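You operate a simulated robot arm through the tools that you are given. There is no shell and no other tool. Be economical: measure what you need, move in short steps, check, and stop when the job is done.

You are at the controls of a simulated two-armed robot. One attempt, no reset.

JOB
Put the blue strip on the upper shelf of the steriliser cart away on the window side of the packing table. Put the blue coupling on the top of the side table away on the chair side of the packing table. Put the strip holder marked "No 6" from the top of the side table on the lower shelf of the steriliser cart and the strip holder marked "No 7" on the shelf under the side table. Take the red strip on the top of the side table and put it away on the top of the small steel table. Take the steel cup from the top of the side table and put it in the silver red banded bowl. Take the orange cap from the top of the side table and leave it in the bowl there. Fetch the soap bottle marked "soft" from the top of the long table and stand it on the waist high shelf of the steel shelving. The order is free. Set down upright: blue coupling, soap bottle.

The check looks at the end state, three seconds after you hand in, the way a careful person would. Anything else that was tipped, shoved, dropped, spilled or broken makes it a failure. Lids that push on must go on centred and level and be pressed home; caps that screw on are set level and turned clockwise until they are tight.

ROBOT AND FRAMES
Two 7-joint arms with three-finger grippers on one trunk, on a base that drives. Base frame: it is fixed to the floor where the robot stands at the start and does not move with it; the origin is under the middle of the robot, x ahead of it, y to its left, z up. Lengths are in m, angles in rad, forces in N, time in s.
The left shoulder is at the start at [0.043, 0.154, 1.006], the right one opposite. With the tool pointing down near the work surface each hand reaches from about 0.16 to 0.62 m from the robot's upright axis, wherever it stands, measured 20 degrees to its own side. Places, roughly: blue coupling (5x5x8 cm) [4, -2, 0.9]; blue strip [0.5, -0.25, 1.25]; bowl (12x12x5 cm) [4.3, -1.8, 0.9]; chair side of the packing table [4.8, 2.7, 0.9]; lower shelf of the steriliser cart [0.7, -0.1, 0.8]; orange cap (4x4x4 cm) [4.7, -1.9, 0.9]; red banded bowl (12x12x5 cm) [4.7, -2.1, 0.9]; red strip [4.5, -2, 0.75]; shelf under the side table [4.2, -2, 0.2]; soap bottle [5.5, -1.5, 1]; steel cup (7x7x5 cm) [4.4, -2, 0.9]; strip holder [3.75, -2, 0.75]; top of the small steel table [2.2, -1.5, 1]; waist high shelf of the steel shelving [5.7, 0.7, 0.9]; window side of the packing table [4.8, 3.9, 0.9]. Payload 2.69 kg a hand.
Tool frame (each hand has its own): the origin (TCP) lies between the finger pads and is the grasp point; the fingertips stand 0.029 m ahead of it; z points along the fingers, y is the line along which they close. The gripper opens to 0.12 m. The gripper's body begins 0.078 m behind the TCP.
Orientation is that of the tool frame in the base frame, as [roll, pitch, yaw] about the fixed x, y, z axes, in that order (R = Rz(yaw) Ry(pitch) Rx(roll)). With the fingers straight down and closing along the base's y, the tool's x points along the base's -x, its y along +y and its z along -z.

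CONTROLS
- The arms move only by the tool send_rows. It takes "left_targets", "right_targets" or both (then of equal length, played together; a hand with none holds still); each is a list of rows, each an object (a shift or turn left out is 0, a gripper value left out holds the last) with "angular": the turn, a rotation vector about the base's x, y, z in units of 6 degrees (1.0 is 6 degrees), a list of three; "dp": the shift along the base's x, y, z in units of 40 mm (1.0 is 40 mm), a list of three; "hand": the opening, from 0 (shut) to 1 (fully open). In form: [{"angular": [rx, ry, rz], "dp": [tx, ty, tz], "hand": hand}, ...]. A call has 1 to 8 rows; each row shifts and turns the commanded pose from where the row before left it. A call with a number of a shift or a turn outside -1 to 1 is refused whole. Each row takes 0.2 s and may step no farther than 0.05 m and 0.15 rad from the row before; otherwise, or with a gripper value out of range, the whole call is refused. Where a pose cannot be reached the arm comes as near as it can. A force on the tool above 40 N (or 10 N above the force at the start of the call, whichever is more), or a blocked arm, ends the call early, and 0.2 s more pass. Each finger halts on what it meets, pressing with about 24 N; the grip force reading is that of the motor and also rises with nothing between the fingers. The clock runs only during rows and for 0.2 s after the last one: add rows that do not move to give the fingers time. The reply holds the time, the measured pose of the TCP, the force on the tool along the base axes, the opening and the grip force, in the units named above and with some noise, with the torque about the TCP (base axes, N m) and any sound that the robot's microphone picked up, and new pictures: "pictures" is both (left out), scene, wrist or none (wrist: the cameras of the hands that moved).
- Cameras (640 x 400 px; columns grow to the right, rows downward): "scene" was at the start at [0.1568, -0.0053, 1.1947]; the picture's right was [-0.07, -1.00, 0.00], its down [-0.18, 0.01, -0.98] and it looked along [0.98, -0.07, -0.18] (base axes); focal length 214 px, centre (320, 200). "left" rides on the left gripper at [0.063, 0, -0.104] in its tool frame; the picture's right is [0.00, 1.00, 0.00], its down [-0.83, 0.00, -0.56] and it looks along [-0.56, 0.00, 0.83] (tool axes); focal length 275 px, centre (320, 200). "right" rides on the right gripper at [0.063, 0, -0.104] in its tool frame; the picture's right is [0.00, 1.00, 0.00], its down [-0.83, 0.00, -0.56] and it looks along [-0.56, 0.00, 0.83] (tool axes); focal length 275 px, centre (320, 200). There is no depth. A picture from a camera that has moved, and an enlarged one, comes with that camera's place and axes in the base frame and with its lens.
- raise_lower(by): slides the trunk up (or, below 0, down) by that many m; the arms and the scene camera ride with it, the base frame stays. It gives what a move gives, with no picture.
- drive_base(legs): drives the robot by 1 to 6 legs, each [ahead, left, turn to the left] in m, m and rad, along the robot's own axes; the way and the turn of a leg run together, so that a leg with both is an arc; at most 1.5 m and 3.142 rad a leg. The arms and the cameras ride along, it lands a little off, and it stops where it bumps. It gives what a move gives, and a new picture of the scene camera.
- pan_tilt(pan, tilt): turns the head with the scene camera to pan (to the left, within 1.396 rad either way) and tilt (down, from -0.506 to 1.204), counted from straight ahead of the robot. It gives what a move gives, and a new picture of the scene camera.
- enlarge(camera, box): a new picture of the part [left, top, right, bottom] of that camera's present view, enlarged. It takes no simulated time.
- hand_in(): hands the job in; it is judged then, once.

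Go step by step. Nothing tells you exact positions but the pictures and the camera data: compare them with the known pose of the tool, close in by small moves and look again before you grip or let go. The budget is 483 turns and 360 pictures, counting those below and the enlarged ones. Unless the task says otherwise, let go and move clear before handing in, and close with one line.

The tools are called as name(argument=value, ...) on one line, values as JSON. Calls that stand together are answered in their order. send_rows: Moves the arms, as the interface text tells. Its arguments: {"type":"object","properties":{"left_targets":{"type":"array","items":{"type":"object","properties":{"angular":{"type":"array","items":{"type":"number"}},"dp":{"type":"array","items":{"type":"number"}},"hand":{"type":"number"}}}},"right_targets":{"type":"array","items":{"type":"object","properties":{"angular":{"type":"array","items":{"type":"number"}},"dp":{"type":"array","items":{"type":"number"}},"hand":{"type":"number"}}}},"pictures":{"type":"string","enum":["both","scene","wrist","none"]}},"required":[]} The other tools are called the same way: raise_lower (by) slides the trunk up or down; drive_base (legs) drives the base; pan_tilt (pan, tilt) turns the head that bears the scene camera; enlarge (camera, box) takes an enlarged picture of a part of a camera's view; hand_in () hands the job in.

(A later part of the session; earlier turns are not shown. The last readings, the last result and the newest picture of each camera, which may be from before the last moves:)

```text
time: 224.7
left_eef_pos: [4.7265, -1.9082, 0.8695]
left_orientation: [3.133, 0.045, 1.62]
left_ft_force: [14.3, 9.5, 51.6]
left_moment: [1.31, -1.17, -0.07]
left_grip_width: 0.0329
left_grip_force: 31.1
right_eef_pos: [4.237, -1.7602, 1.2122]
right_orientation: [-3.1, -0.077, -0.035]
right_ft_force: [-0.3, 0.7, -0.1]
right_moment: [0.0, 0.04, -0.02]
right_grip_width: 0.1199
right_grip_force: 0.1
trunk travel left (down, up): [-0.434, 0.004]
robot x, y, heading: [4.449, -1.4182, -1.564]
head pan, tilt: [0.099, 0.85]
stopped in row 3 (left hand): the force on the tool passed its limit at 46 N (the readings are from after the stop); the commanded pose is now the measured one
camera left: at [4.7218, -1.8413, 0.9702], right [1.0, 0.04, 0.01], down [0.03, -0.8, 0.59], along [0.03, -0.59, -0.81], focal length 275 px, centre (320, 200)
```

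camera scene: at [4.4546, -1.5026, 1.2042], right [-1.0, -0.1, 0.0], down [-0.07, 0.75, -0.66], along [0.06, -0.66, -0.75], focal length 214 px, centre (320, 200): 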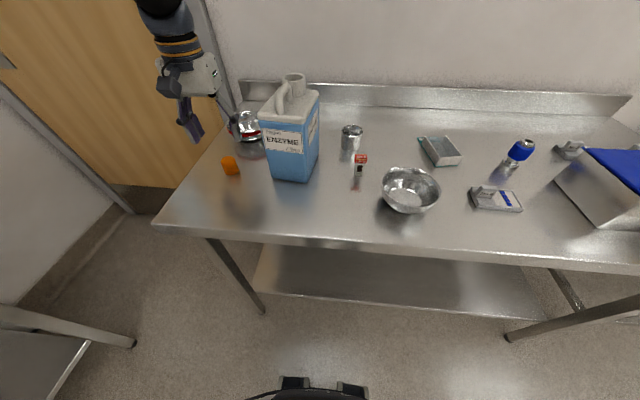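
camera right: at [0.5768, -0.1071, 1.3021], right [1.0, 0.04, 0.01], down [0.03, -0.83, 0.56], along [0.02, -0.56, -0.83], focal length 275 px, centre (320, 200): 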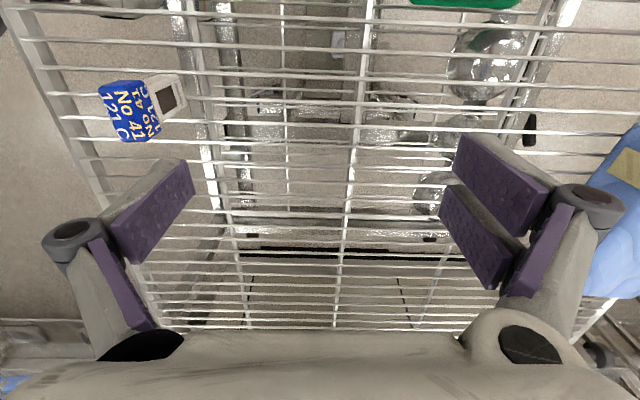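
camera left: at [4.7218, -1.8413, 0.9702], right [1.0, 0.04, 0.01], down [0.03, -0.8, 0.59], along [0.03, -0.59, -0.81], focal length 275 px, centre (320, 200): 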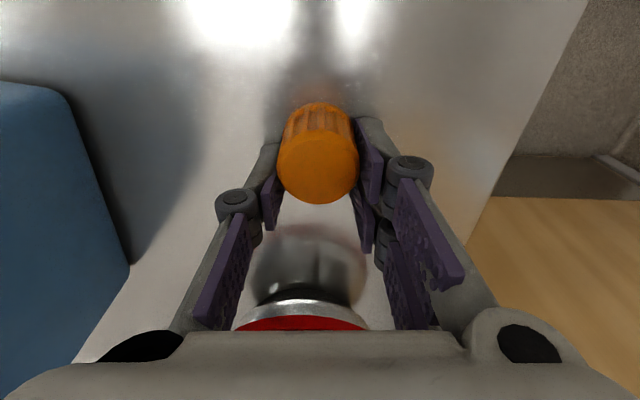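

The fingertips touched the table (z≈0.845) and closed on the cap. I'll raise 6 mm and command the grip.

send_rows(left_targets=[{"dp": [0, 0, 0.15], "hand": 0.15}, {"hand": 0.15}, {}], pictures="wrist")

```text
time: 225.4
left_eef_pos: [4.7273, -1.9081, 0.8679]
left_orientation: [3.131, 0.038, 1.617]
left_ft_force: [30.1, -0.1, 49.3]
left_moment: [0.89, -1.3, -0.47]
left_grip_width: 0.0328
left_grip_force: 23.9
right_eef_pos: [4.2385, -1.7611, 1.2081]
right_orientation: [-3.095, -0.077, -0.036]
right_ft_force: [-0.4, 0.6, 0.2]
right_moment: [0.04, -0.01, -0.01]
right_grip_width: 0.1198
right_grip_force: 0.1
trunk travel left (down, up): [-0.434, 0.004]
robot x, y, heading: [4.4504, -1.4203, -1.576]
head pan, tilt: [0.099, 0.85]
camera left: at [4.7217, -1.8422, 0.9704], right [1.0, 0.04, 0.01], down [0.03, -0.81, 0.59], along [0.03, -0.59, -0.81], focal length 275 px, centre (320, 200)
```

left: 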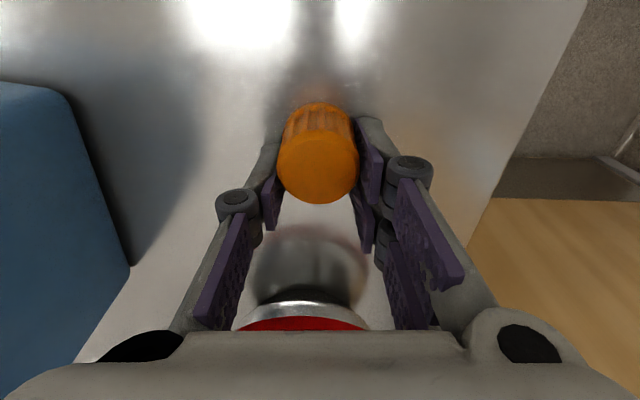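

Gripped; still pressing on the table, so lifting straight up.

send_rows(left_targets=[{"dp": [0, 0, 0.5]}, {"dp": [0, 0, 0.8]}, {"dp": [0, 0, 1]}, {"dp": [0, 0, 1]}, {"dp": [0, 0, 1]}, {"dp": [0, 0, 1]}, {"dp": [0, 0, 1]}, {}], pictures="both")

```text
time: 227.2
left_eef_pos: [4.722, -1.9061, 1.1174]
left_orientation: [3.137, 0.024, 1.617]
left_ft_force: [0.5, 0.3, -0.1]
left_moment: [0.02, 0.04, 0.01]
left_grip_width: 0.0324
left_grip_force: 23.9
right_eef_pos: [4.2365, -1.7652, 1.2081]
right_orientation: [-3.091, -0.077, -0.037]
right_ft_force: [-0.3, 0.8, 0.3]
right_moment: [0.02, 0.01, -0.04]
right_grip_width: 0.1199
right_grip_force: 0.1
trunk travel left (down, up): [-0.434, 0.004]
robot x, y, heading: [4.45, -1.4183, -1.573]
head pan, tilt: [0.099, 0.85]
camera scene: at [4.4548, -1.5031, 1.204], right [-1.0, -0.1, 0.0], down [-0.07, 0.75, -0.66], along [0.07, -0.66, -0.75], focal length 214 px, centre (320, 200)
camera left: at [4.7172, -1.8418, 1.219], right [1.0, 0.04, 0.0], down [0.03, -0.82, 0.58], along [0.03, -0.58, -0.82], focal length 275 px, centre (320, 200)
```

scene: 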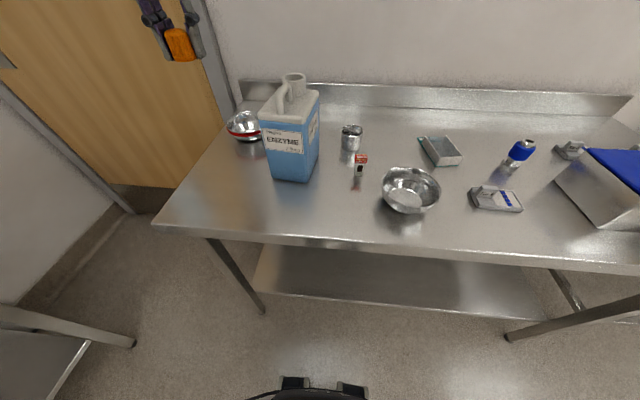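
left: 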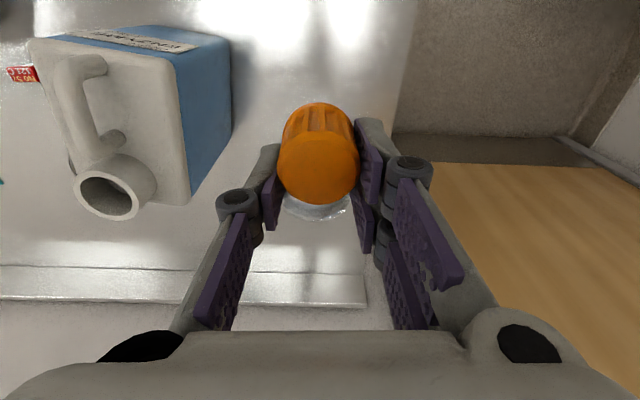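

Cap held. I'll raise, pull back, and strafe the base right so the left hand can be over the plain bowl at about (4.30, −1.82).

send_rows(left_targets=[{"dp": [0, 0.5, 0.9]}, {"dp": [0, 0.8, 0.9]}, {"dp": [0, 0.8, 0]}, {}], pictures="none")

drive_base(legs=[[0, -0.3, 0]])

send_rows(left_targets=[{"dp": [-0.8, 0, 0]}, {"dp": [-0.8, 0, 0]}, {"dp": [-0.8, 0, -0.5]}, {"dp": [-0.4, 0, -0.8]}, {"dp": [0, 0, -0.8]}, {"dp": [0, 0, -0.8]}, {}], pictures="both")

```text
time: 228.2
left_eef_pos: [4.7201, -1.825, 1.1877]
left_orientation: [3.137, 0.027, 1.619]
left_ft_force: [0.1, -0.7, -0.7]
left_moment: [0.01, -0.03, 0.0]
left_grip_width: 0.0325
left_grip_force: 23.9
right_eef_pos: [4.2358, -1.7665, 1.2069]
right_orientation: [-3.089, -0.077, -0.036]
right_ft_force: [0.3, 0.0, -0.3]
right_moment: [0.01, 0.02, 0.01]
right_grip_width: 0.1201
right_grip_force: 0.1
trunk travel left (down, up): [-0.434, 0.004]
robot x, y, heading: [4.4506, -1.4151, -1.565]
head pan, tilt: [0.099, 0.85]
```

```text
time: 231.1
left_eef_pos: [4.425, -1.824, 1.1894]
left_orientation: [3.139, 0.029, 1.625]
left_ft_force: [0.1, 0.2, 0.4]
left_moment: [-0.02, -0.02, 0.01]
left_grip_width: 0.0324
left_grip_force: 24.0
right_eef_pos: [3.94, -1.7659, 1.2073]
right_orientation: [-3.091, -0.077, -0.028]
right_ft_force: [0.3, 1.2, -0.4]
right_moment: [0.01, 0.01, 0.0]
right_grip_width: 0.1198
right_grip_force: 0.0
trunk travel left (down, up): [-0.434, 0.004]
robot x, y, heading: [4.1498, -1.4184, -1.559]
head pan, tilt: [0.099, 0.85]
camera scene: at [4.1559, -1.5037, 1.2041], right [-0.99, -0.11, 0.0], down [-0.08, 0.75, -0.66], along [0.07, -0.66, -0.75], focal length 214 px, centre (320, 200)
```

scene: 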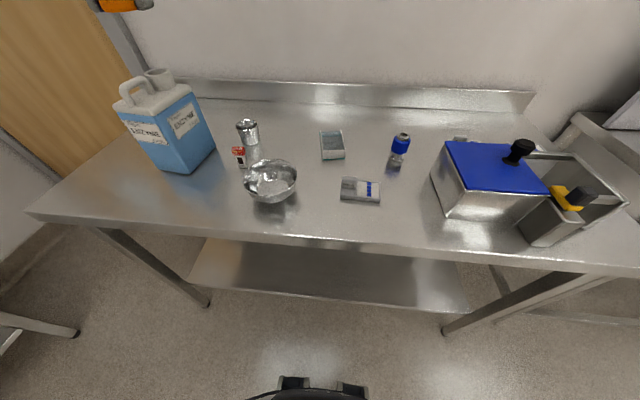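

```text
time: 232.7
left_eef_pos: [4.3104, -1.8241, 1.0736]
left_orientation: [3.138, 0.029, 1.625]
left_ft_force: [0.1, 1.0, -0.4]
left_moment: [0.01, -0.01, -0.01]
left_grip_width: 0.0326
left_grip_force: 24.5
right_eef_pos: [3.9401, -1.7672, 1.2072]
right_orientation: [-3.091, -0.078, -0.03]
right_ft_force: [-0.6, -0.8, 0.4]
right_moment: [-0.03, -0.03, 0.01]
right_grip_width: 0.1201
right_grip_force: 0.1
trunk travel left (down, up): [-0.434, 0.004]
robot x, y, heading: [4.1507, -1.4181, -1.562]
head pan, tilt: [0.099, 0.85]
camera scene: at [4.1561, -1.5035, 1.2041], right [-0.99, -0.11, 0.0], down [-0.08, 0.75, -0.66], along [0.07, -0.66, -0.75], focal length 214 px, centre (320, 200)
camera left: at [4.3071, -1.7589, 1.1757], right [1.0, 0.05, 0.0], down [0.04, -0.81, 0.58], along [0.03, -0.58, -0.82], focal length 275 px, centre (320, 200)
```

scene: 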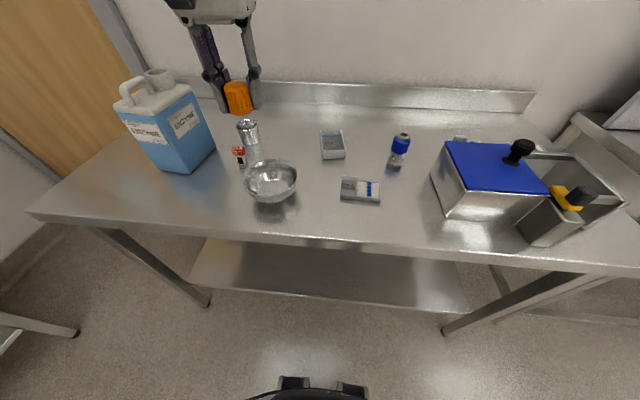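
left: 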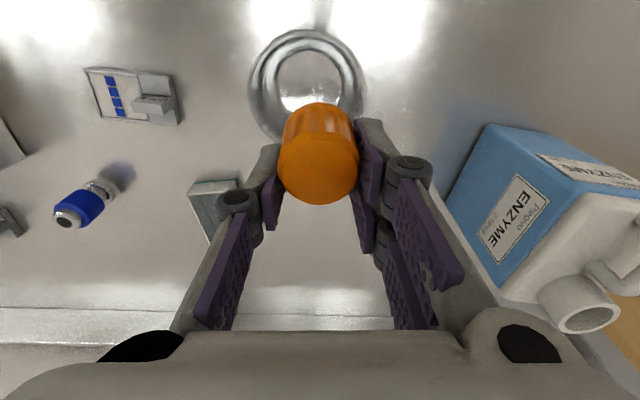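

Aligned over the bowl centre (4.299, −1.825). Lowering the cap into it.

send_rows(left_targets=[{"dp": [-0.28, 0, -0.8]}, {"dp": [0, 0, -0.8]}, {"dp": [0, 0, -0.8]}, {"dp": [0, 0, -0.8]}, {"dp": [0, 0, -0.7]}, {}], pictures="both")

```text
time: 234.1
left_eef_pos: [4.3025, -1.8243, 0.9181]
left_orientation: [3.138, 0.028, 1.624]
left_ft_force: [0.5, -0.2, 0.3]
left_moment: [-0.01, 0.02, 0.0]
left_grip_width: 0.0327
left_grip_force: 23.9
right_eef_pos: [3.9396, -1.7663, 1.2081]
right_orientation: [-3.091, -0.077, -0.03]
right_ft_force: [0.4, 0.3, 0.2]
right_moment: [0.0, -0.02, -0.03]
right_grip_width: 0.1202
right_grip_force: 0.0
trunk travel left (down, up): [-0.434, 0.004]
robot x, y, heading: [4.1484, -1.4212, -1.561]
head pan, tilt: [0.099, 0.85]
camera scene: at [4.1561, -1.5034, 1.2041], right [-0.99, -0.11, 0.0], down [-0.08, 0.75, -0.66], along [0.07, -0.66, -0.75], focal length 214 px, centre (320, 200)
camera left: at [4.2973, -1.7585, 1.0203], right [1.0, 0.05, 0.0], down [0.04, -0.81, 0.58], along [0.03, -0.58, -0.82], focal length 275 px, centre (320, 200)
```

scene: 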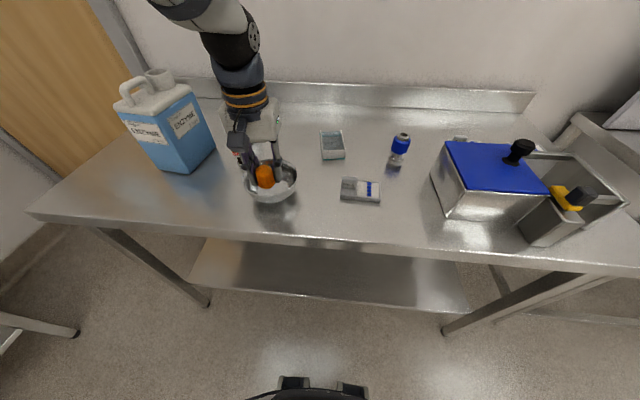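
left: 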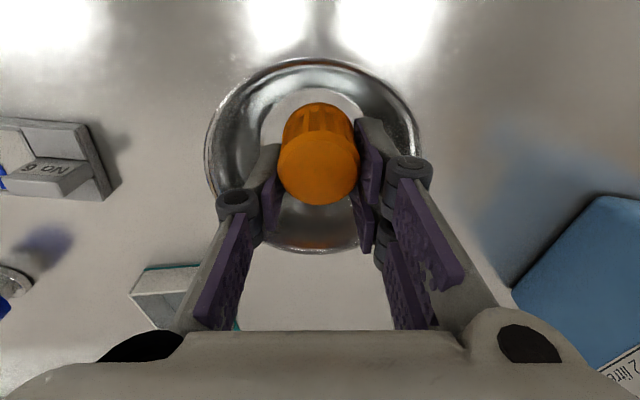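

send_rows(left_targets=[{"dp": [0, 0, -0.3]}, {"dp": [0, 0, -0.3]}, {"hand": 0.4}, {"hand": 0.4}, {}], pictures="wrist")

```text
time: 235.3
left_eef_pos: [4.3008, -1.8244, 0.893]
left_orientation: [3.138, 0.026, 1.624]
left_ft_force: [-0.9, 0.6, -0.1]
left_moment: [0.04, 0.03, -0.02]
left_grip_width: 0.0477
left_grip_force: 0.1
right_eef_pos: [3.939, -1.7659, 1.2085]
right_orientation: [-3.091, -0.077, -0.028]
right_ft_force: [-0.1, -0.1, -0.7]
right_moment: [0.03, 0.02, -0.01]
right_grip_width: 0.1198
right_grip_force: 0.1
trunk travel left (down, up): [-0.434, 0.004]
robot x, y, heading: [4.1479, -1.4161, -1.567]
head pan, tilt: [0.099, 0.85]
camera left: at [4.2972, -1.7586, 0.9956], right [1.0, 0.05, 0.0], down [0.04, -0.82, 0.58], along [0.03, -0.58, -0.82], focal length 275 px, centre (320, 200)
```

left: 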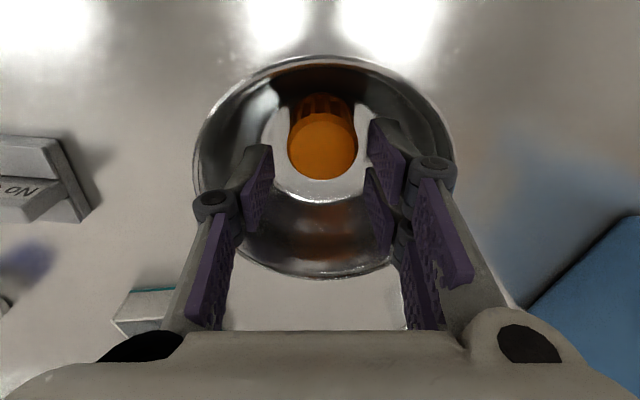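

The cap is in the bowl. Lifting out, then shifting the base toward the cup.

send_rows(left_targets=[{"dp": [0, 0, 0.7]}, {"dp": [0, 0, 1]}, {"dp": [0, 0, 1]}, {"dp": [0, 0, 1]}, {"dp": [0, 0, 1]}, {"dp": [0, 0, 1]}, {"dp": [0, 0, 1]}, {"dp": [0, 0, 0.6], "hand": 0.8}], pictures="none")

drive_base(legs=[[0.09, 0.1, 0]])

send_rows(left_targets=[{"dp": [0.1, -0.8, 0]}, {"dp": [0, -0.8, 0]}, {}], pictures="both")

```text
time: 237.1
left_eef_pos: [4.3018, -1.8213, 1.1842]
left_orientation: [3.138, 0.025, 1.625]
left_ft_force: [-0.8, -0.5, 0.6]
left_moment: [0.0, -0.02, -0.01]
left_grip_width: 0.0957
left_grip_force: 0.1
right_eef_pos: [3.9403, -1.7676, 1.2075]
right_orientation: [-3.091, -0.076, -0.029]
right_ft_force: [0.2, -0.1, -0.4]
right_moment: [0.0, 0.0, 0.03]
right_grip_width: 0.1202
right_grip_force: 0.0
trunk travel left (down, up): [-0.434, 0.004]
robot x, y, heading: [4.1485, -1.425, -1.562]
head pan, tilt: [0.099, 0.85]
```

```text
time: 238.6
left_eef_pos: [4.4024, -1.9116, 1.1853]
left_orientation: [3.138, 0.027, 1.628]
left_ft_force: [0.6, 0.2, 1.0]
left_moment: [-0.02, 0.02, -0.02]
left_grip_width: 0.0959
left_grip_force: 0.1
right_eef_pos: [4.0409, -1.8572, 1.2073]
right_orientation: [-3.09, -0.075, -0.027]
right_ft_force: [-0.9, -0.2, 0.6]
right_moment: [0.02, 0.03, 0.01]
right_grip_width: 0.1197
right_grip_force: 0.0
trunk travel left (down, up): [-0.434, 0.004]
robot x, y, heading: [4.249, -1.5086, -1.562]
head pan, tilt: [0.099, 0.85]
camera scene: at [4.2566, -1.5938, 1.2041], right [-0.99, -0.11, 0.0], down [-0.08, 0.75, -0.66], along [0.07, -0.66, -0.75], focal length 214 px, centre (320, 200)
```

scene: 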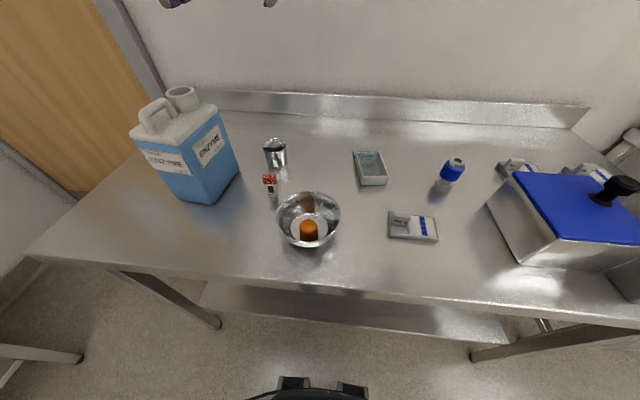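

```text
time: 239.4
left_eef_pos: [4.4074, -1.9622, 1.185]
left_orientation: [3.138, 0.028, 1.628]
left_ft_force: [0.3, 0.8, 0.2]
left_moment: [-0.01, -0.01, 0.05]
left_grip_width: 0.096
left_grip_force: 0.0
left hand out of reach, approached as far as the arm can: row 2
right_eef_pos: [4.0397, -1.8559, 1.208]
right_orientation: [-3.092, -0.078, -0.027]
right_ft_force: [0.1, 0.2, -0.4]
right_moment: [0.0, 0.02, -0.02]
right_grip_width: 0.1199
right_grip_force: 0.1
trunk travel left (down, up): [-0.434, 0.004]
robot x, y, heading: [4.2462, -1.5084, -1.562]
head pan, tilt: [0.099, 0.85]
camera scene: at [4.2561, -1.5928, 1.2042], right [-0.99, -0.11, 0.0], down [-0.08, 0.75, -0.66], along [0.07, -0.66, -0.75], focal length 214 px, centre (320, 200)
camera left: at [4.4023, -1.8975, 1.2865], right [1.0, 0.05, 0.0], down [0.04, -0.81, 0.58], along [0.03, -0.58, -0.82], focal length 275 px, centre (320, 200)
```

scene: 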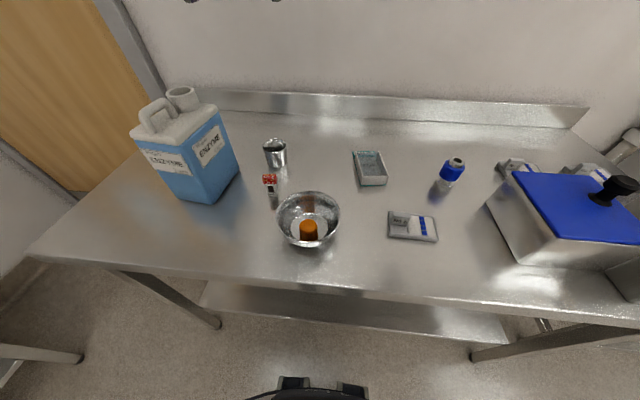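
left: 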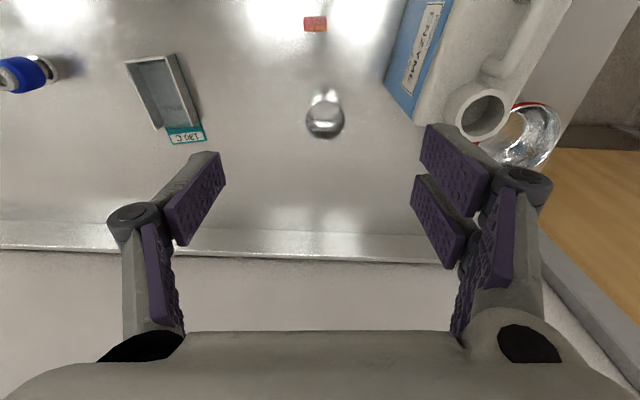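

Cup at about (4.417, −2.031). Lowering toward it with a mid-way check.

send_rows(left_targets=[{"dp": [0.05, -0.3, -0.9]}, {"dp": [0.05, -0.3, -0.9]}, {"dp": [0.05, -0.35, -0.9]}, {"dp": [0.05, -0.4, -0.9]}, {"dp": [0.05, -0.4, -0.9]}, {}], pictures="wrist")

```text
time: 240.8
left_eef_pos: [4.417, -2.032, 1.0058]
left_orientation: [3.138, 0.029, 1.628]
left_ft_force: [0.0, -0.3, -0.5]
left_moment: [0.01, 0.0, -0.01]
left_grip_width: 0.0958
left_grip_force: 0.2
right_eef_pos: [4.0415, -1.8565, 1.2077]
right_orientation: [-3.093, -0.076, -0.029]
right_ft_force: [0.3, 0.4, 0.3]
right_moment: [0.03, 0.01, 0.0]
right_grip_width: 0.12
right_grip_force: 0.0
trunk travel left (down, up): [-0.434, 0.004]
robot x, y, heading: [4.2465, -1.5099, -1.563]
head pan, tilt: [0.099, 0.85]
camera left: at [4.4116, -1.9669, 1.1083], right [1.0, 0.05, 0.0], down [0.04, -0.81, 0.58], along [0.03, -0.58, -0.81], focal length 275 px, centre (320, 200)
```

left: 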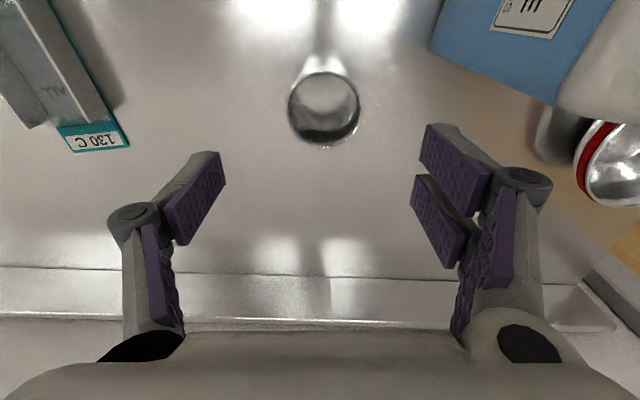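

send_rows(left_targets=[{"dp": [0.03, -0.1, -0.9]}, {"dp": [0, 0, -0.9]}, {"dp": [0, 0, -0.9]}, {}], pictures="both")

```text
time: 241.8
left_eef_pos: [4.4177, -2.038, 0.8958]
left_orientation: [3.138, 0.028, 1.627]
left_ft_force: [0.3, 0.5, 0.1]
left_moment: [-0.03, 0.02, 0.0]
left_grip_width: 0.0955
left_grip_force: 0.0
right_eef_pos: [4.0407, -1.8567, 1.2082]
right_orientation: [-3.092, -0.077, -0.028]
right_ft_force: [-0.6, 0.1, -0.4]
right_moment: [-0.03, -0.03, 0.01]
right_grip_width: 0.1199
right_grip_force: 0.1
trunk travel left (down, up): [-0.434, 0.004]
robot x, y, heading: [4.2497, -1.5059, -1.565]
head pan, tilt: [0.099, 0.85]
camera scene: at [4.256, -1.5931, 1.2042], right [-0.99, -0.11, 0.0], down [-0.08, 0.75, -0.66], along [0.07, -0.66, -0.75], focal length 214 px, centre (320, 200)
camera left: at [4.4138, -1.9723, 0.9986], right [1.0, 0.05, 0.0], down [0.04, -0.81, 0.58], along [0.03, -0.58, -0.82], focal length 275 px, centre (320, 200)
```

scene: 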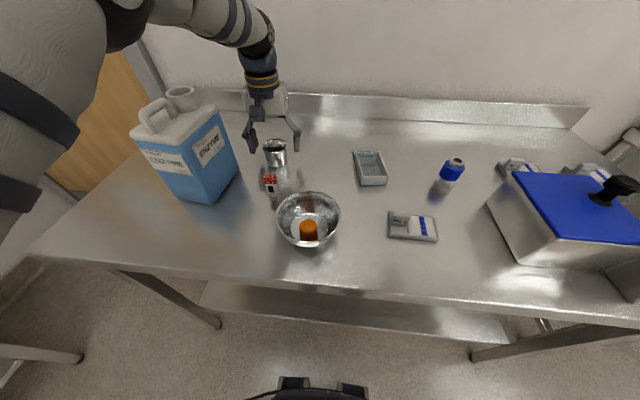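
left: 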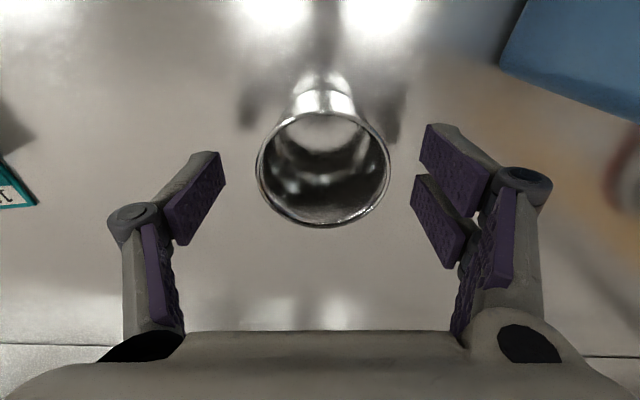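

Cup rim at z≈0.906, centre (4.4176, −2.024). Shifting +14 mm in y and closing.

send_rows(left_targets=[{"dp": [0, 0.35, 0]}, {"hand": 0.3}, {"hand": 0.3}, {"hand": 0.3}, {}], pictures="wrist")

```text
time: 243.0
left_eef_pos: [4.4184, -2.0231, 0.8979]
left_orientation: [3.139, 0.031, 1.628]
left_ft_force: [-0.5, 0.9, 6.6]
left_moment: [-0.01, 0.01, -0.01]
left_grip_width: 0.0583
left_grip_force: 24.1
right_eef_pos: [4.0397, -1.8562, 1.2079]
right_orientation: [-3.094, -0.077, -0.03]
right_ft_force: [0.2, 0.1, 1.0]
right_moment: [-0.03, 0.02, 0.0]
right_grip_width: 0.1199
right_grip_force: 0.1
trunk travel left (down, up): [-0.434, 0.004]
robot x, y, heading: [4.2478, -1.5133, -1.564]
head pan, tilt: [0.099, 0.85]
camera left: at [4.4136, -1.9583, 0.9995], right [1.0, 0.05, 0.0], down [0.04, -0.81, 0.58], along [0.03, -0.58, -0.81], focal length 275 px, centre (320, 200)
```

left: 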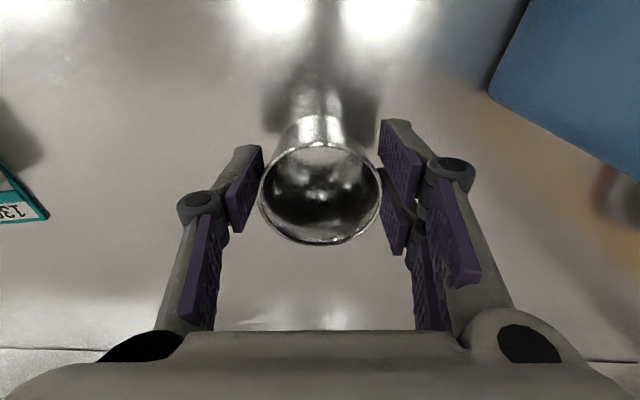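

Cup gripped. Lifting it while pulling back slightly.

send_rows(left_targets=[{"dp": [0, 0, 0.6]}, {"dp": [0, 0, 0.9]}, {"dp": [0, 0.2, 0.9]}, {"dp": [0, 0.3, 1]}, {"dp": [0, 0.5, 1]}, {"dp": [0, 0.6, 1]}, {"dp": [0, 0.6, 1]}, {"dp": [0, 0.3, 0.8]}], pictures="none")

drive_base(legs=[[0, 0.27, 0]])

```text
time: 244.8
left_eef_pos: [4.4188, -1.9202, 1.1854]
left_orientation: [3.138, 0.027, 1.629]
left_ft_force: [0.7, 0.4, -0.2]
left_moment: [-0.02, 0.01, -0.01]
left_grip_width: 0.0581
left_grip_force: 24.1
right_eef_pos: [4.0415, -1.8569, 1.2083]
right_orientation: [-3.09, -0.077, -0.028]
right_ft_force: [-0.5, -0.5, 0.1]
right_moment: [-0.04, 0.03, 0.0]
right_grip_width: 0.1201
right_grip_force: 0.0
trunk travel left (down, up): [-0.434, 0.004]
robot x, y, heading: [4.2447, -1.5086, -1.562]
head pan, tilt: [0.099, 0.85]
```

```text
time: 247.4
left_eef_pos: [4.6901, -1.9187, 1.1847]
left_orientation: [3.139, 0.028, 1.629]
left_ft_force: [-0.1, 0.4, -1.3]
left_moment: [0.03, -0.02, 0.0]
left_grip_width: 0.0579
left_grip_force: 23.9
right_eef_pos: [4.3115, -1.8552, 1.2076]
right_orientation: [-3.092, -0.077, -0.025]
right_ft_force: [0.3, 0.0, -0.2]
right_moment: [0.03, 0.01, -0.01]
right_grip_width: 0.1201
right_grip_force: 0.0
trunk travel left (down, up): [-0.434, 0.004]
robot x, y, heading: [4.5197, -1.5093, -1.561]
head pan, tilt: [0.099, 0.85]
camera scene: at [4.5277, -1.591, 1.2041], right [-0.99, -0.11, 0.0], down [-0.08, 0.75, -0.66], along [0.07, -0.66, -0.75], focal length 214 px, centre (320, 200)
```

scene: 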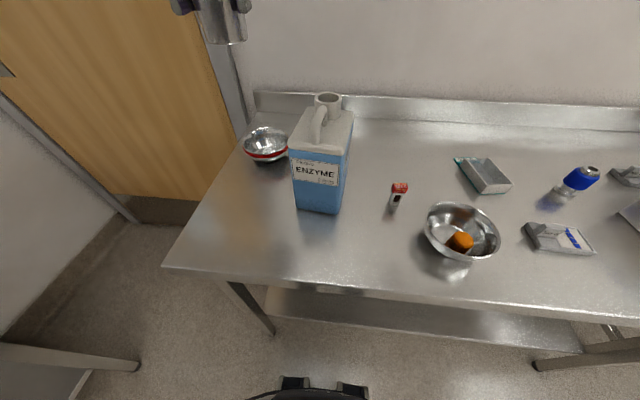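

send_rows(left_targets=[{"dp": [0.75, 0, 0]}, {"dp": [0, -0.5, -0.5]}, {"dp": [0, -0.6, -0.5]}, {"dp": [0, -0.7, -0.5]}, {"dp": [0, -0.7, -0.5]}, {"dp": [0, -0.5, -0.3]}, {}], pictures="both")

```text
time: 249.1
left_eef_pos: [4.7116, -2.0251, 1.0888]
left_orientation: [3.139, 0.027, 1.628]
left_ft_force: [-0.4, -0.3, -0.7]
left_moment: [0.0, 0.0, 0.0]
left_grip_width: 0.0578
left_grip_force: 24.2
left hand out of reach, approached as far as the arm can: row 6
right_eef_pos: [4.3118, -1.8549, 1.209]
right_orientation: [-3.092, -0.076, -0.026]
right_ft_force: [0.1, 0.0, -0.4]
right_moment: [-0.02, -0.01, -0.01]
right_grip_width: 0.1201
right_grip_force: 0.0
trunk travel left (down, up): [-0.434, 0.004]
robot x, y, heading: [4.5206, -1.5098, -1.559]
head pan, tilt: [0.099, 0.85]
camera scene: at [4.5276, -1.591, 1.2041], right [-0.99, -0.11, 0.0], down [-0.08, 0.75, -0.66], along [0.07, -0.66, -0.75], focal length 214 px, centre (320, 200)
camera left: at [4.708, -1.9602, 1.1918], right [1.0, 0.05, 0.0], down [0.04, -0.81, 0.58], along [0.03, -0.58, -0.82], focal length 275 px, centre (320, 200)
```

scene: 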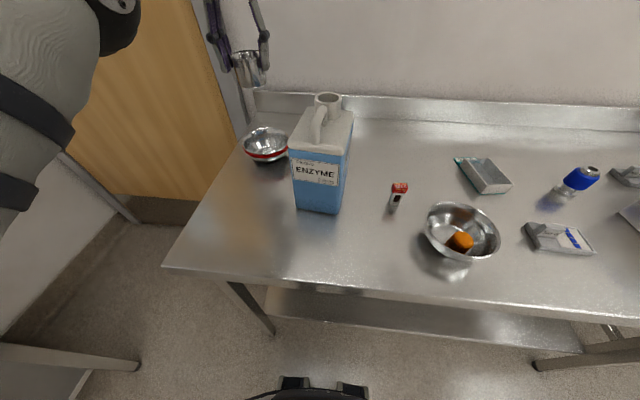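
left: 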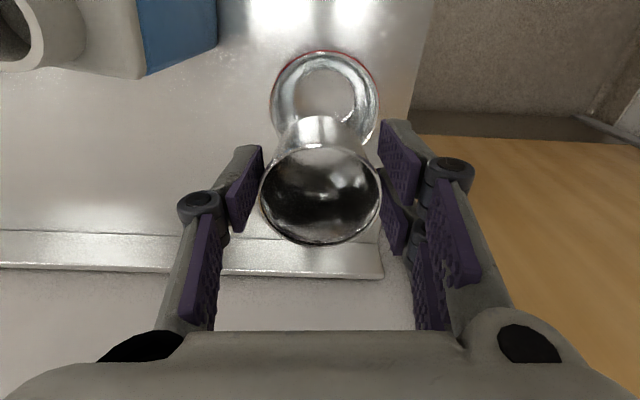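

Bowl centre at (4.718, −2.049). Lowering the cup toward it.

send_rows(left_targets=[{"dp": [0.15, -0.2, -0.8]}, {"dp": [0, -0.2, -0.8]}, {"dp": [0, -0.2, -0.8]}, {"dp": [0, 0, -0.7]}, {}], pictures="both")

```text
time: 250.2
left_eef_pos: [4.7199, -2.0642, 0.9689]
left_orientation: [3.137, 0.025, 1.627]
left_ft_force: [-0.7, -0.2, -1.4]
left_moment: [0.03, -0.01, -0.03]
left_grip_width: 0.058
left_grip_force: 24.0
left hand out of reach, approached as far as the arm can: row 2, 4
right_eef_pos: [4.3108, -1.8552, 1.207]
right_orientation: [-3.091, -0.077, -0.027]
right_ft_force: [0.2, -1.3, -0.9]
right_moment: [-0.02, 0.02, 0.01]
right_grip_width: 0.12
right_grip_force: 0.1
trunk travel left (down, up): [-0.434, 0.004]
robot x, y, heading: [4.5192, -1.5068, -1.562]
head pan, tilt: [0.099, 0.85]
camera scene: at [4.5274, -1.5907, 1.2041], right [-0.99, -0.11, 0.0], down [-0.08, 0.75, -0.66], along [0.07, -0.66, -0.75], focal length 214 px, centre (320, 200)
camera left: at [4.714, -1.9987, 1.0716], right [1.0, 0.05, 0.0], down [0.04, -0.82, 0.58], along [0.03, -0.58, -0.82], focal length 275 px, centre (320, 200)
```

scene: 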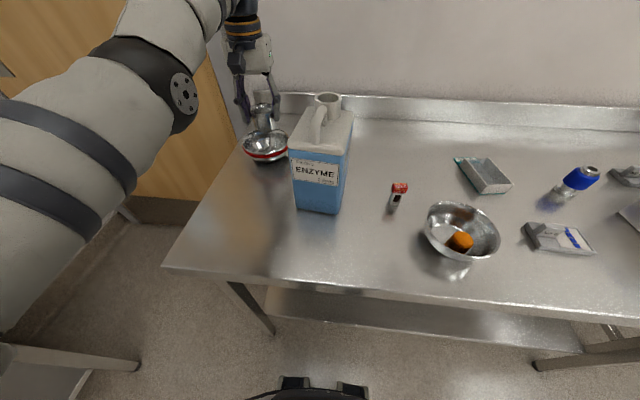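
left: 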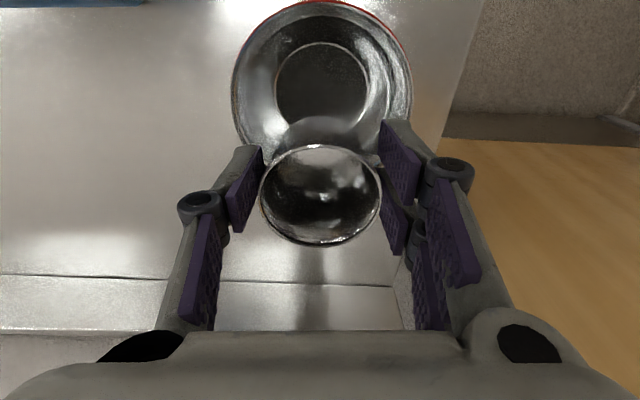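

Correcting +y 17 mm, then lowering further.

send_rows(left_targets=[{"dp": [-0.04, 0.43, 0]}, {"dp": [0, 0, -0.6]}, {"dp": [0, 0, -0.6]}, {}], pictures="wrist")

```text
time: 251.2
left_eef_pos: [4.7196, -2.0719, 0.9236]
left_orientation: [3.138, 0.026, 1.627]
left_ft_force: [0.2, -0.6, 0.0]
left_moment: [-0.01, -0.01, -0.03]
left_grip_width: 0.0578
left_grip_force: 23.7
left hand out of reach, approached as far as the arm can: row 1, 2, 3
right_eef_pos: [4.3114, -1.854, 1.2089]
right_orientation: [-3.091, -0.077, -0.026]
right_ft_force: [-0.2, -0.1, -0.6]
right_moment: [0.01, 0.01, 0.01]
right_grip_width: 0.1202
right_grip_force: 0.2
trunk travel left (down, up): [-0.434, 0.004]
robot x, y, heading: [4.5237, -1.5062, -1.559]
head pan, tilt: [0.099, 0.85]
camera left: at [4.7141, -2.0067, 1.0256], right [1.0, 0.05, 0.0], down [0.04, -0.82, 0.58], along [0.03, -0.58, -0.82], focal length 275 px, centre (320, 200)
```

left: 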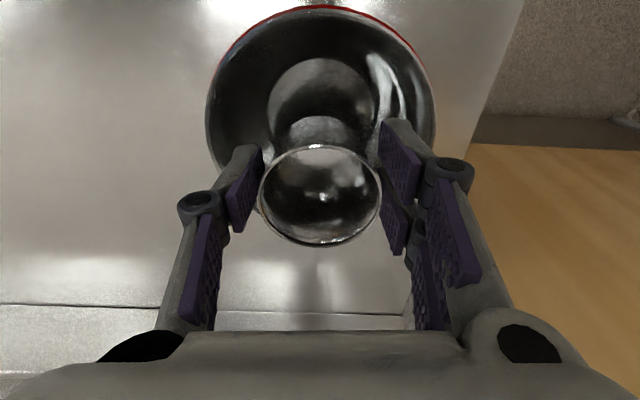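

The arm is off its commanded y near a joint limit. I'll shift the base back 2.5 cm so the cup centres over the bowl.

drive_base(legs=[[-0.025, 0, 0]])

send_rows(left_targets=[{}], pictures="wrist")

```text
time: 252.1
left_eef_pos: [4.7185, -2.0459, 0.9221]
left_orientation: [3.138, 0.025, 1.629]
left_ft_force: [-0.6, 0.5, -1.1]
left_moment: [-0.02, 0.02, -0.02]
left_grip_width: 0.058
left_grip_force: 24.2
right_eef_pos: [4.312, -1.8288, 1.2071]
right_orientation: [-3.091, -0.076, -0.027]
right_ft_force: [0.0, 1.2, 0.7]
right_moment: [-0.01, -0.01, 0.0]
right_grip_width: 0.1202
right_grip_force: 0.1
trunk travel left (down, up): [-0.434, 0.004]
robot x, y, heading: [4.5184, -1.4834, -1.559]
head pan, tilt: [0.099, 0.85]
camera scene: at [4.5272, -1.5656, 1.204], right [-0.99, -0.11, 0.0], down [-0.08, 0.75, -0.66], along [0.07, -0.66, -0.75], focal length 214 px, centre (320, 200)
```

scene: 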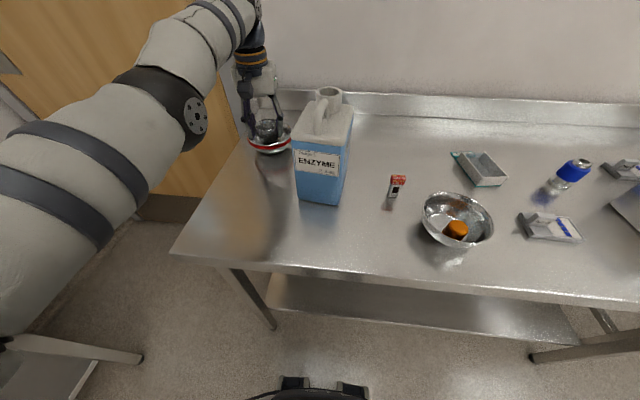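

```text
time: 252.5
left_eef_pos: [4.7175, -2.0475, 0.9224]
left_orientation: [3.138, 0.025, 1.629]
left_ft_force: [-0.3, 0.2, -1.0]
left_moment: [0.01, -0.02, 0.0]
left_grip_width: 0.0579
left_grip_force: 24.4
right_eef_pos: [4.3101, -1.8318, 1.2066]
right_orientation: [-3.091, -0.076, -0.026]
right_ft_force: [0.3, -0.3, 0.3]
right_moment: [0.01, -0.01, 0.01]
right_grip_width: 0.1203
right_grip_force: 0.0
trunk travel left (down, up): [-0.434, 0.004]
robot x, y, heading: [4.5192, -1.4819, -1.559]
head pan, tilt: [0.099, 0.85]
camera left: at [4.714, -1.9819, 1.0252], right [1.0, 0.05, 0.0], down [0.04, -0.82, 0.58], along [0.03, -0.58, -0.82], focal length 275 px, centre (320, 200)
```

left: 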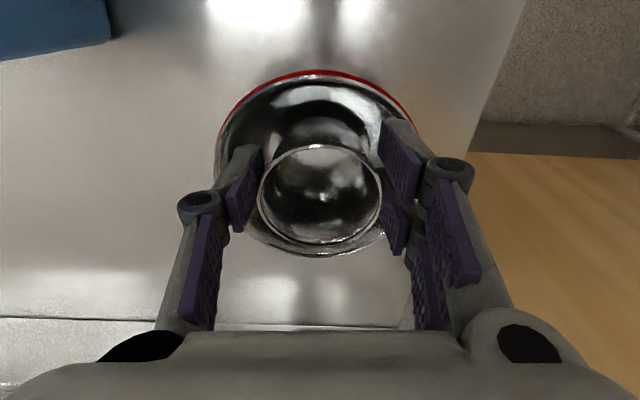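

The bowl centre is ~1.5 cm farther than the cup. Nudging the base forward 14 mm.

drive_base(legs=[[0.014, 0, 0]])

send_rows(left_targets=[{}], pictures="wrist")

```text
time: 253.2
left_eef_pos: [4.719, -2.0604, 0.923]
left_orientation: [3.14, 0.027, 1.629]
left_ft_force: [0.2, -0.1, -0.5]
left_moment: [0.03, 0.02, -0.03]
left_grip_width: 0.058
left_grip_force: 23.8
right_eef_pos: [4.3125, -1.8434, 1.2075]
right_orientation: [-3.092, -0.077, -0.028]
right_ft_force: [0.0, -0.4, -0.2]
right_moment: [0.03, -0.02, 0.0]
right_grip_width: 0.1201
right_grip_force: 0.1
trunk travel left (down, up): [-0.434, 0.004]
robot x, y, heading: [4.5238, -1.4958, -1.559]
head pan, tilt: [0.099, 0.85]
camera scene: at [4.5273, -1.5803, 1.2042], right [-0.99, -0.11, 0.0], down [-0.08, 0.75, -0.66], along [0.07, -0.66, -0.75], focal length 214 px, centre (320, 200)
```

scene: 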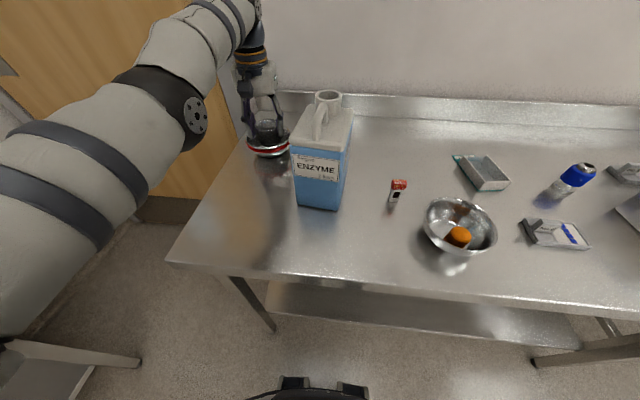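

```text
time: 253.6
left_eef_pos: [4.7179, -2.0598, 0.923]
left_orientation: [3.138, 0.026, 1.627]
left_ft_force: [0.5, 0.2, -0.9]
left_moment: [-0.03, 0.02, -0.02]
left_grip_width: 0.0581
left_grip_force: 24.1
right_eef_pos: [4.3115, -1.8444, 1.2075]
right_orientation: [-3.091, -0.079, -0.025]
right_ft_force: [-0.3, -0.9, 0.3]
right_moment: [0.02, 0.0, -0.02]
right_grip_width: 0.12
right_grip_force: 0.1
trunk travel left (down, up): [-0.434, 0.004]
robot x, y, heading: [4.5177, -1.4951, -1.559]
head pan, tilt: [0.099, 0.85]
camera left: at [4.7141, -1.9957, 1.0258], right [1.0, 0.05, 0.0], down [0.04, -0.82, 0.58], along [0.03, -0.58, -0.82], focal length 275 px, centre (320, 200)
```

left: 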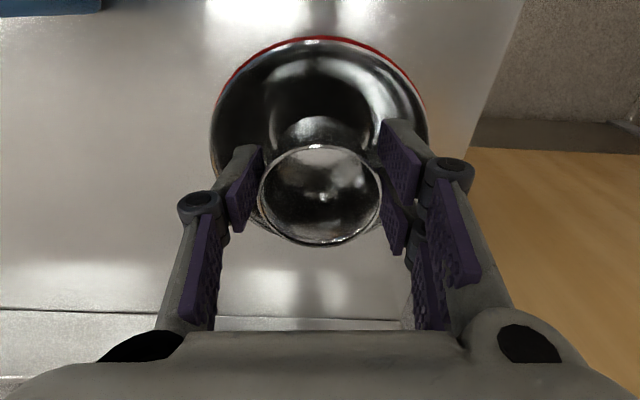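

Nearly centred. Lowering with the trunk in small steps.

raise_lower(by=-0.012)

raise_lower(by=-0.006)

```text
time: 254.2
left_eef_pos: [4.7184, -2.0628, 0.8884]
left_orientation: [3.136, -0.017, 1.627]
left_ft_force: [-2.6, -5.6, 24.3]
left_moment: [-0.3, 0.06, 0.05]
left_grip_width: 0.0596
left_grip_force: 23.9
right_eef_pos: [4.311, -1.8487, 1.1922]
right_orientation: [-3.079, -0.079, -0.027]
right_ft_force: [0.1, -0.2, 1.0]
right_moment: [0.01, 0.02, -0.01]
right_grip_width: 0.1196
right_grip_force: 0.1
trunk travel left (down, up): [-0.422, 0.016]
robot x, y, heading: [4.5226, -1.4964, -1.561]
head pan, tilt: [0.099, 0.85]
```

```text
time: 254.6
left_eef_pos: [4.7179, -2.0637, 0.8878]
left_orientation: [3.137, -0.019, 1.628]
left_ft_force: [-0.8, 6.9, 17.0]
left_moment: [0.14, 0.09, 0.0]
left_grip_width: 0.0593
left_grip_force: 23.8
right_eef_pos: [4.3102, -1.8504, 1.1874]
right_orientation: [-3.07, -0.08, -0.028]
right_ft_force: [0.5, -0.4, 0.1]
right_moment: [0.01, -0.01, -0.03]
right_grip_width: 0.1197
right_grip_force: 0.1
trunk travel left (down, up): [-0.419, 0.019]
robot x, y, heading: [4.5206, -1.4984, -1.558]
head pan, tilt: [0.099, 0.85]
stopped: the force on the tool passed its limit at 46 N (the readings are from after the stop); the commanded pose is now the measured one
```

send_rows(left_targets=[{}], pictures="both")

```text
time: 255.0
left_eef_pos: [4.7181, -2.0644, 0.8869]
left_orientation: [3.136, -0.02, 1.626]
left_ft_force: [-0.8, 4.9, 17.9]
left_moment: [0.08, 0.05, 0.1]
left_grip_width: 0.0596
left_grip_force: 24.2
right_eef_pos: [4.3115, -1.8499, 1.1885]
right_orientation: [-3.072, -0.078, -0.029]
right_ft_force: [0.4, 0.3, 0.1]
right_moment: [-0.04, -0.03, 0.0]
right_grip_width: 0.1199
right_grip_force: 0.0
trunk travel left (down, up): [-0.419, 0.019]
robot x, y, heading: [4.5184, -1.4944, -1.556]
head pan, tilt: [0.099, 0.85]
camera scene: at [4.5282, -1.5962, 1.1896], right [-0.99, -0.13, 0.0], down [-0.09, 0.75, -0.66], along [0.08, -0.65, -0.75], focal length 214 px, centre (320, 200)
camera left: at [4.7134, -2.0036, 0.993], right [1.0, 0.05, 0.01], down [0.04, -0.84, 0.54], along [0.03, -0.54, -0.84], focal length 275 px, centre (320, 200)
```

scene: 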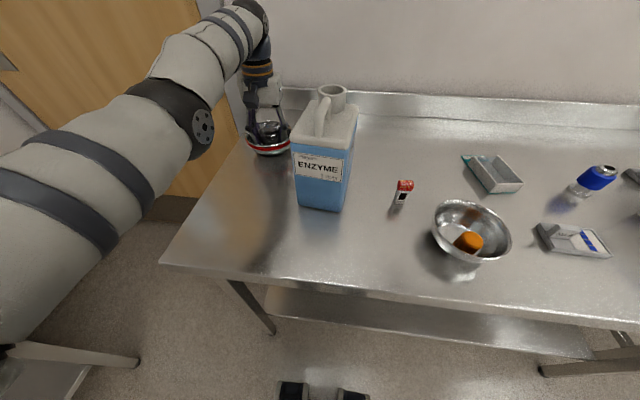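
left: 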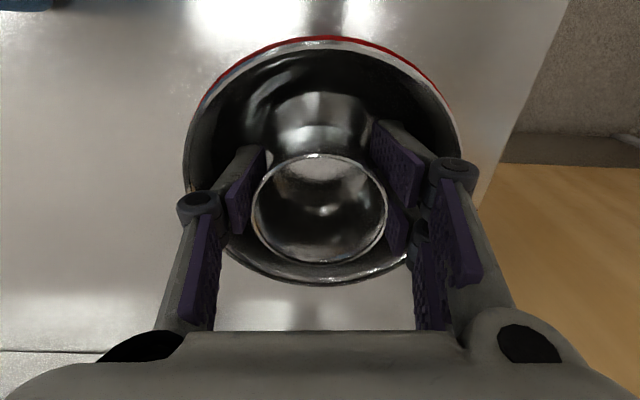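

The cup is resting in the bowl. Opening slightly and raising.

send_rows(left_targets=[{"hand": 0.56}, {"hand": 0.56}, {}], pictures="wrist")

```text
time: 255.8
left_eef_pos: [4.7178, -2.0644, 0.885]
left_orientation: [3.138, -0.022, 1.627]
left_ft_force: [-1.6, 1.5, 7.0]
left_moment: [-0.06, -0.01, 0.05]
left_grip_width: 0.068
left_grip_force: 0.0
right_eef_pos: [4.3098, -1.8509, 1.1888]
right_orientation: [-3.068, -0.079, -0.028]
right_ft_force: [-0.1, -0.6, 0.5]
right_moment: [0.02, -0.01, 0.02]
right_grip_width: 0.1201
right_grip_force: 0.1
trunk travel left (down, up): [-0.419, 0.019]
robot x, y, heading: [4.5204, -1.495, -1.561]
head pan, tilt: [0.099, 0.85]
camera left: at [4.7136, -2.0045, 0.9911], right [1.0, 0.05, 0.01], down [0.04, -0.84, 0.54], along [0.03, -0.54, -0.84], focal length 275 px, centre (320, 200)
```

left: 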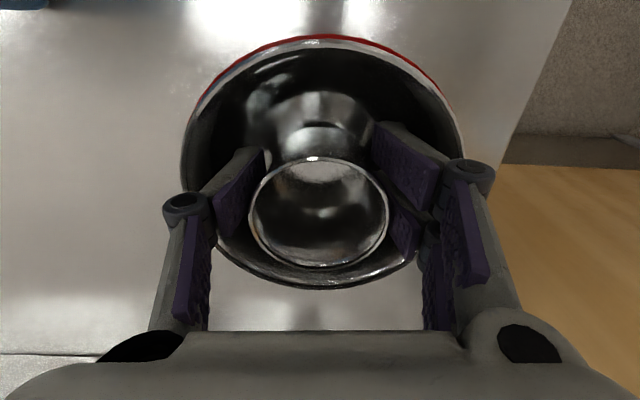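

raise_lower(by=0.018)

send_rows(left_targets=[{"dp": [0, 0, 0.5]}, {"dp": [0, 0, 0.5]}, {"dp": [0, 0.1, 0.8]}, {}], pictures="wrist")

```text
time: 256.5
left_eef_pos: [4.7189, -2.0632, 0.9444]
left_orientation: [3.139, 0.052, 1.628]
left_ft_force: [-0.2, -0.6, -2.4]
left_moment: [0.04, 0.02, 0.02]
left_grip_width: 0.0672
left_grip_force: 0.1
right_eef_pos: [4.3116, -1.8517, 1.2069]
right_orientation: [-3.068, -0.079, -0.029]
right_ft_force: [0.2, -1.0, 0.7]
right_moment: [0.04, -0.01, -0.01]
right_grip_width: 0.1199
right_grip_force: 0.0
trunk travel left (down, up): [-0.437, 0.001]
robot x, y, heading: [4.5184, -1.4942, -1.561]
head pan, tilt: [0.099, 0.85]
```

```text
time: 257.5
left_eef_pos: [4.7211, -2.0475, 1.0128]
left_orientation: [3.14, 0.054, 1.627]
left_ft_force: [0.4, 0.5, -1.9]
left_moment: [0.01, 0.02, -0.03]
left_grip_width: 0.0668
left_grip_force: 0.0
left hand out of reach, approached as far as the arm can: row 1, 2, 3
right_eef_pos: [4.3107, -1.8522, 1.2058]
right_orientation: [-3.067, -0.078, -0.028]
right_ft_force: [-1.0, 0.0, 0.0]
right_moment: [0.01, 0.0, 0.05]
right_grip_width: 0.1201
right_grip_force: 0.1
trunk travel left (down, up): [-0.437, 0.001]
robot x, y, heading: [4.5195, -1.4992, -1.56]
head pan, tilt: [0.099, 0.85]
camera left: at [4.7155, -1.9793, 1.1138], right [1.0, 0.05, 0.0], down [0.04, -0.8, 0.6], along [0.03, -0.6, -0.8], focal length 275 px, centre (320, 200)
```

left: 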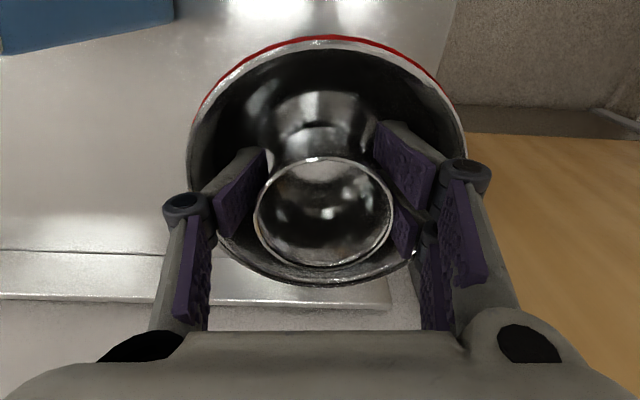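

The open fingers wedged in the bowl and lifted it with the cup. I'll lower it back to the same spot right away.

send_rows(left_targets=[{"dp": [0, 0, -0.8]}, {"dp": [0, 0, -0.8]}, {"dp": [0, 0, -0.5]}, {}], pictures="both")

```text
time: 258.5
left_eef_pos: [4.7173, -2.0629, 0.9333]
left_orientation: [3.14, 0.055, 1.629]
left_ft_force: [0.9, -0.5, 0.8]
left_moment: [-0.01, -0.03, -0.02]
left_grip_width: 0.067
left_grip_force: 0.0
left hand out of reach, approached as far as the arm can: row 1, 2
right_eef_pos: [4.3112, -1.8505, 1.2072]
right_orientation: [-3.069, -0.078, -0.027]
right_ft_force: [0.9, 0.5, 0.7]
right_moment: [0.0, 0.0, -0.01]
right_grip_width: 0.1199
right_grip_force: 0.1
trunk travel left (down, up): [-0.437, 0.001]
robot x, y, heading: [4.5195, -1.495, -1.563]
head pan, tilt: [0.099, 0.85]
camera scene: at [4.5272, -1.5747, 1.2075], right [-0.99, -0.11, 0.0], down [-0.08, 0.75, -0.66], along [0.07, -0.66, -0.75], focal length 214 px, centre (320, 200)
camera left: at [4.7137, -1.9946, 1.0345], right [1.0, 0.05, 0.0], down [0.04, -0.8, 0.6], along [0.03, -0.6, -0.8], focal length 275 px, centre (320, 200)
```

scene: 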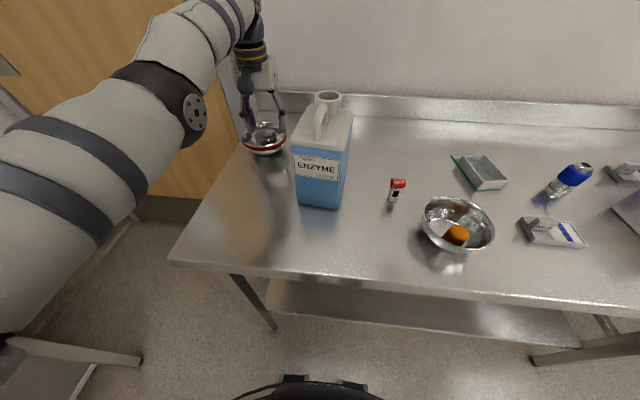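
left: 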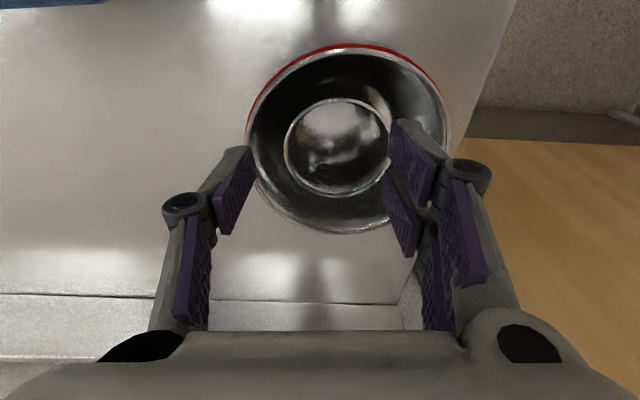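

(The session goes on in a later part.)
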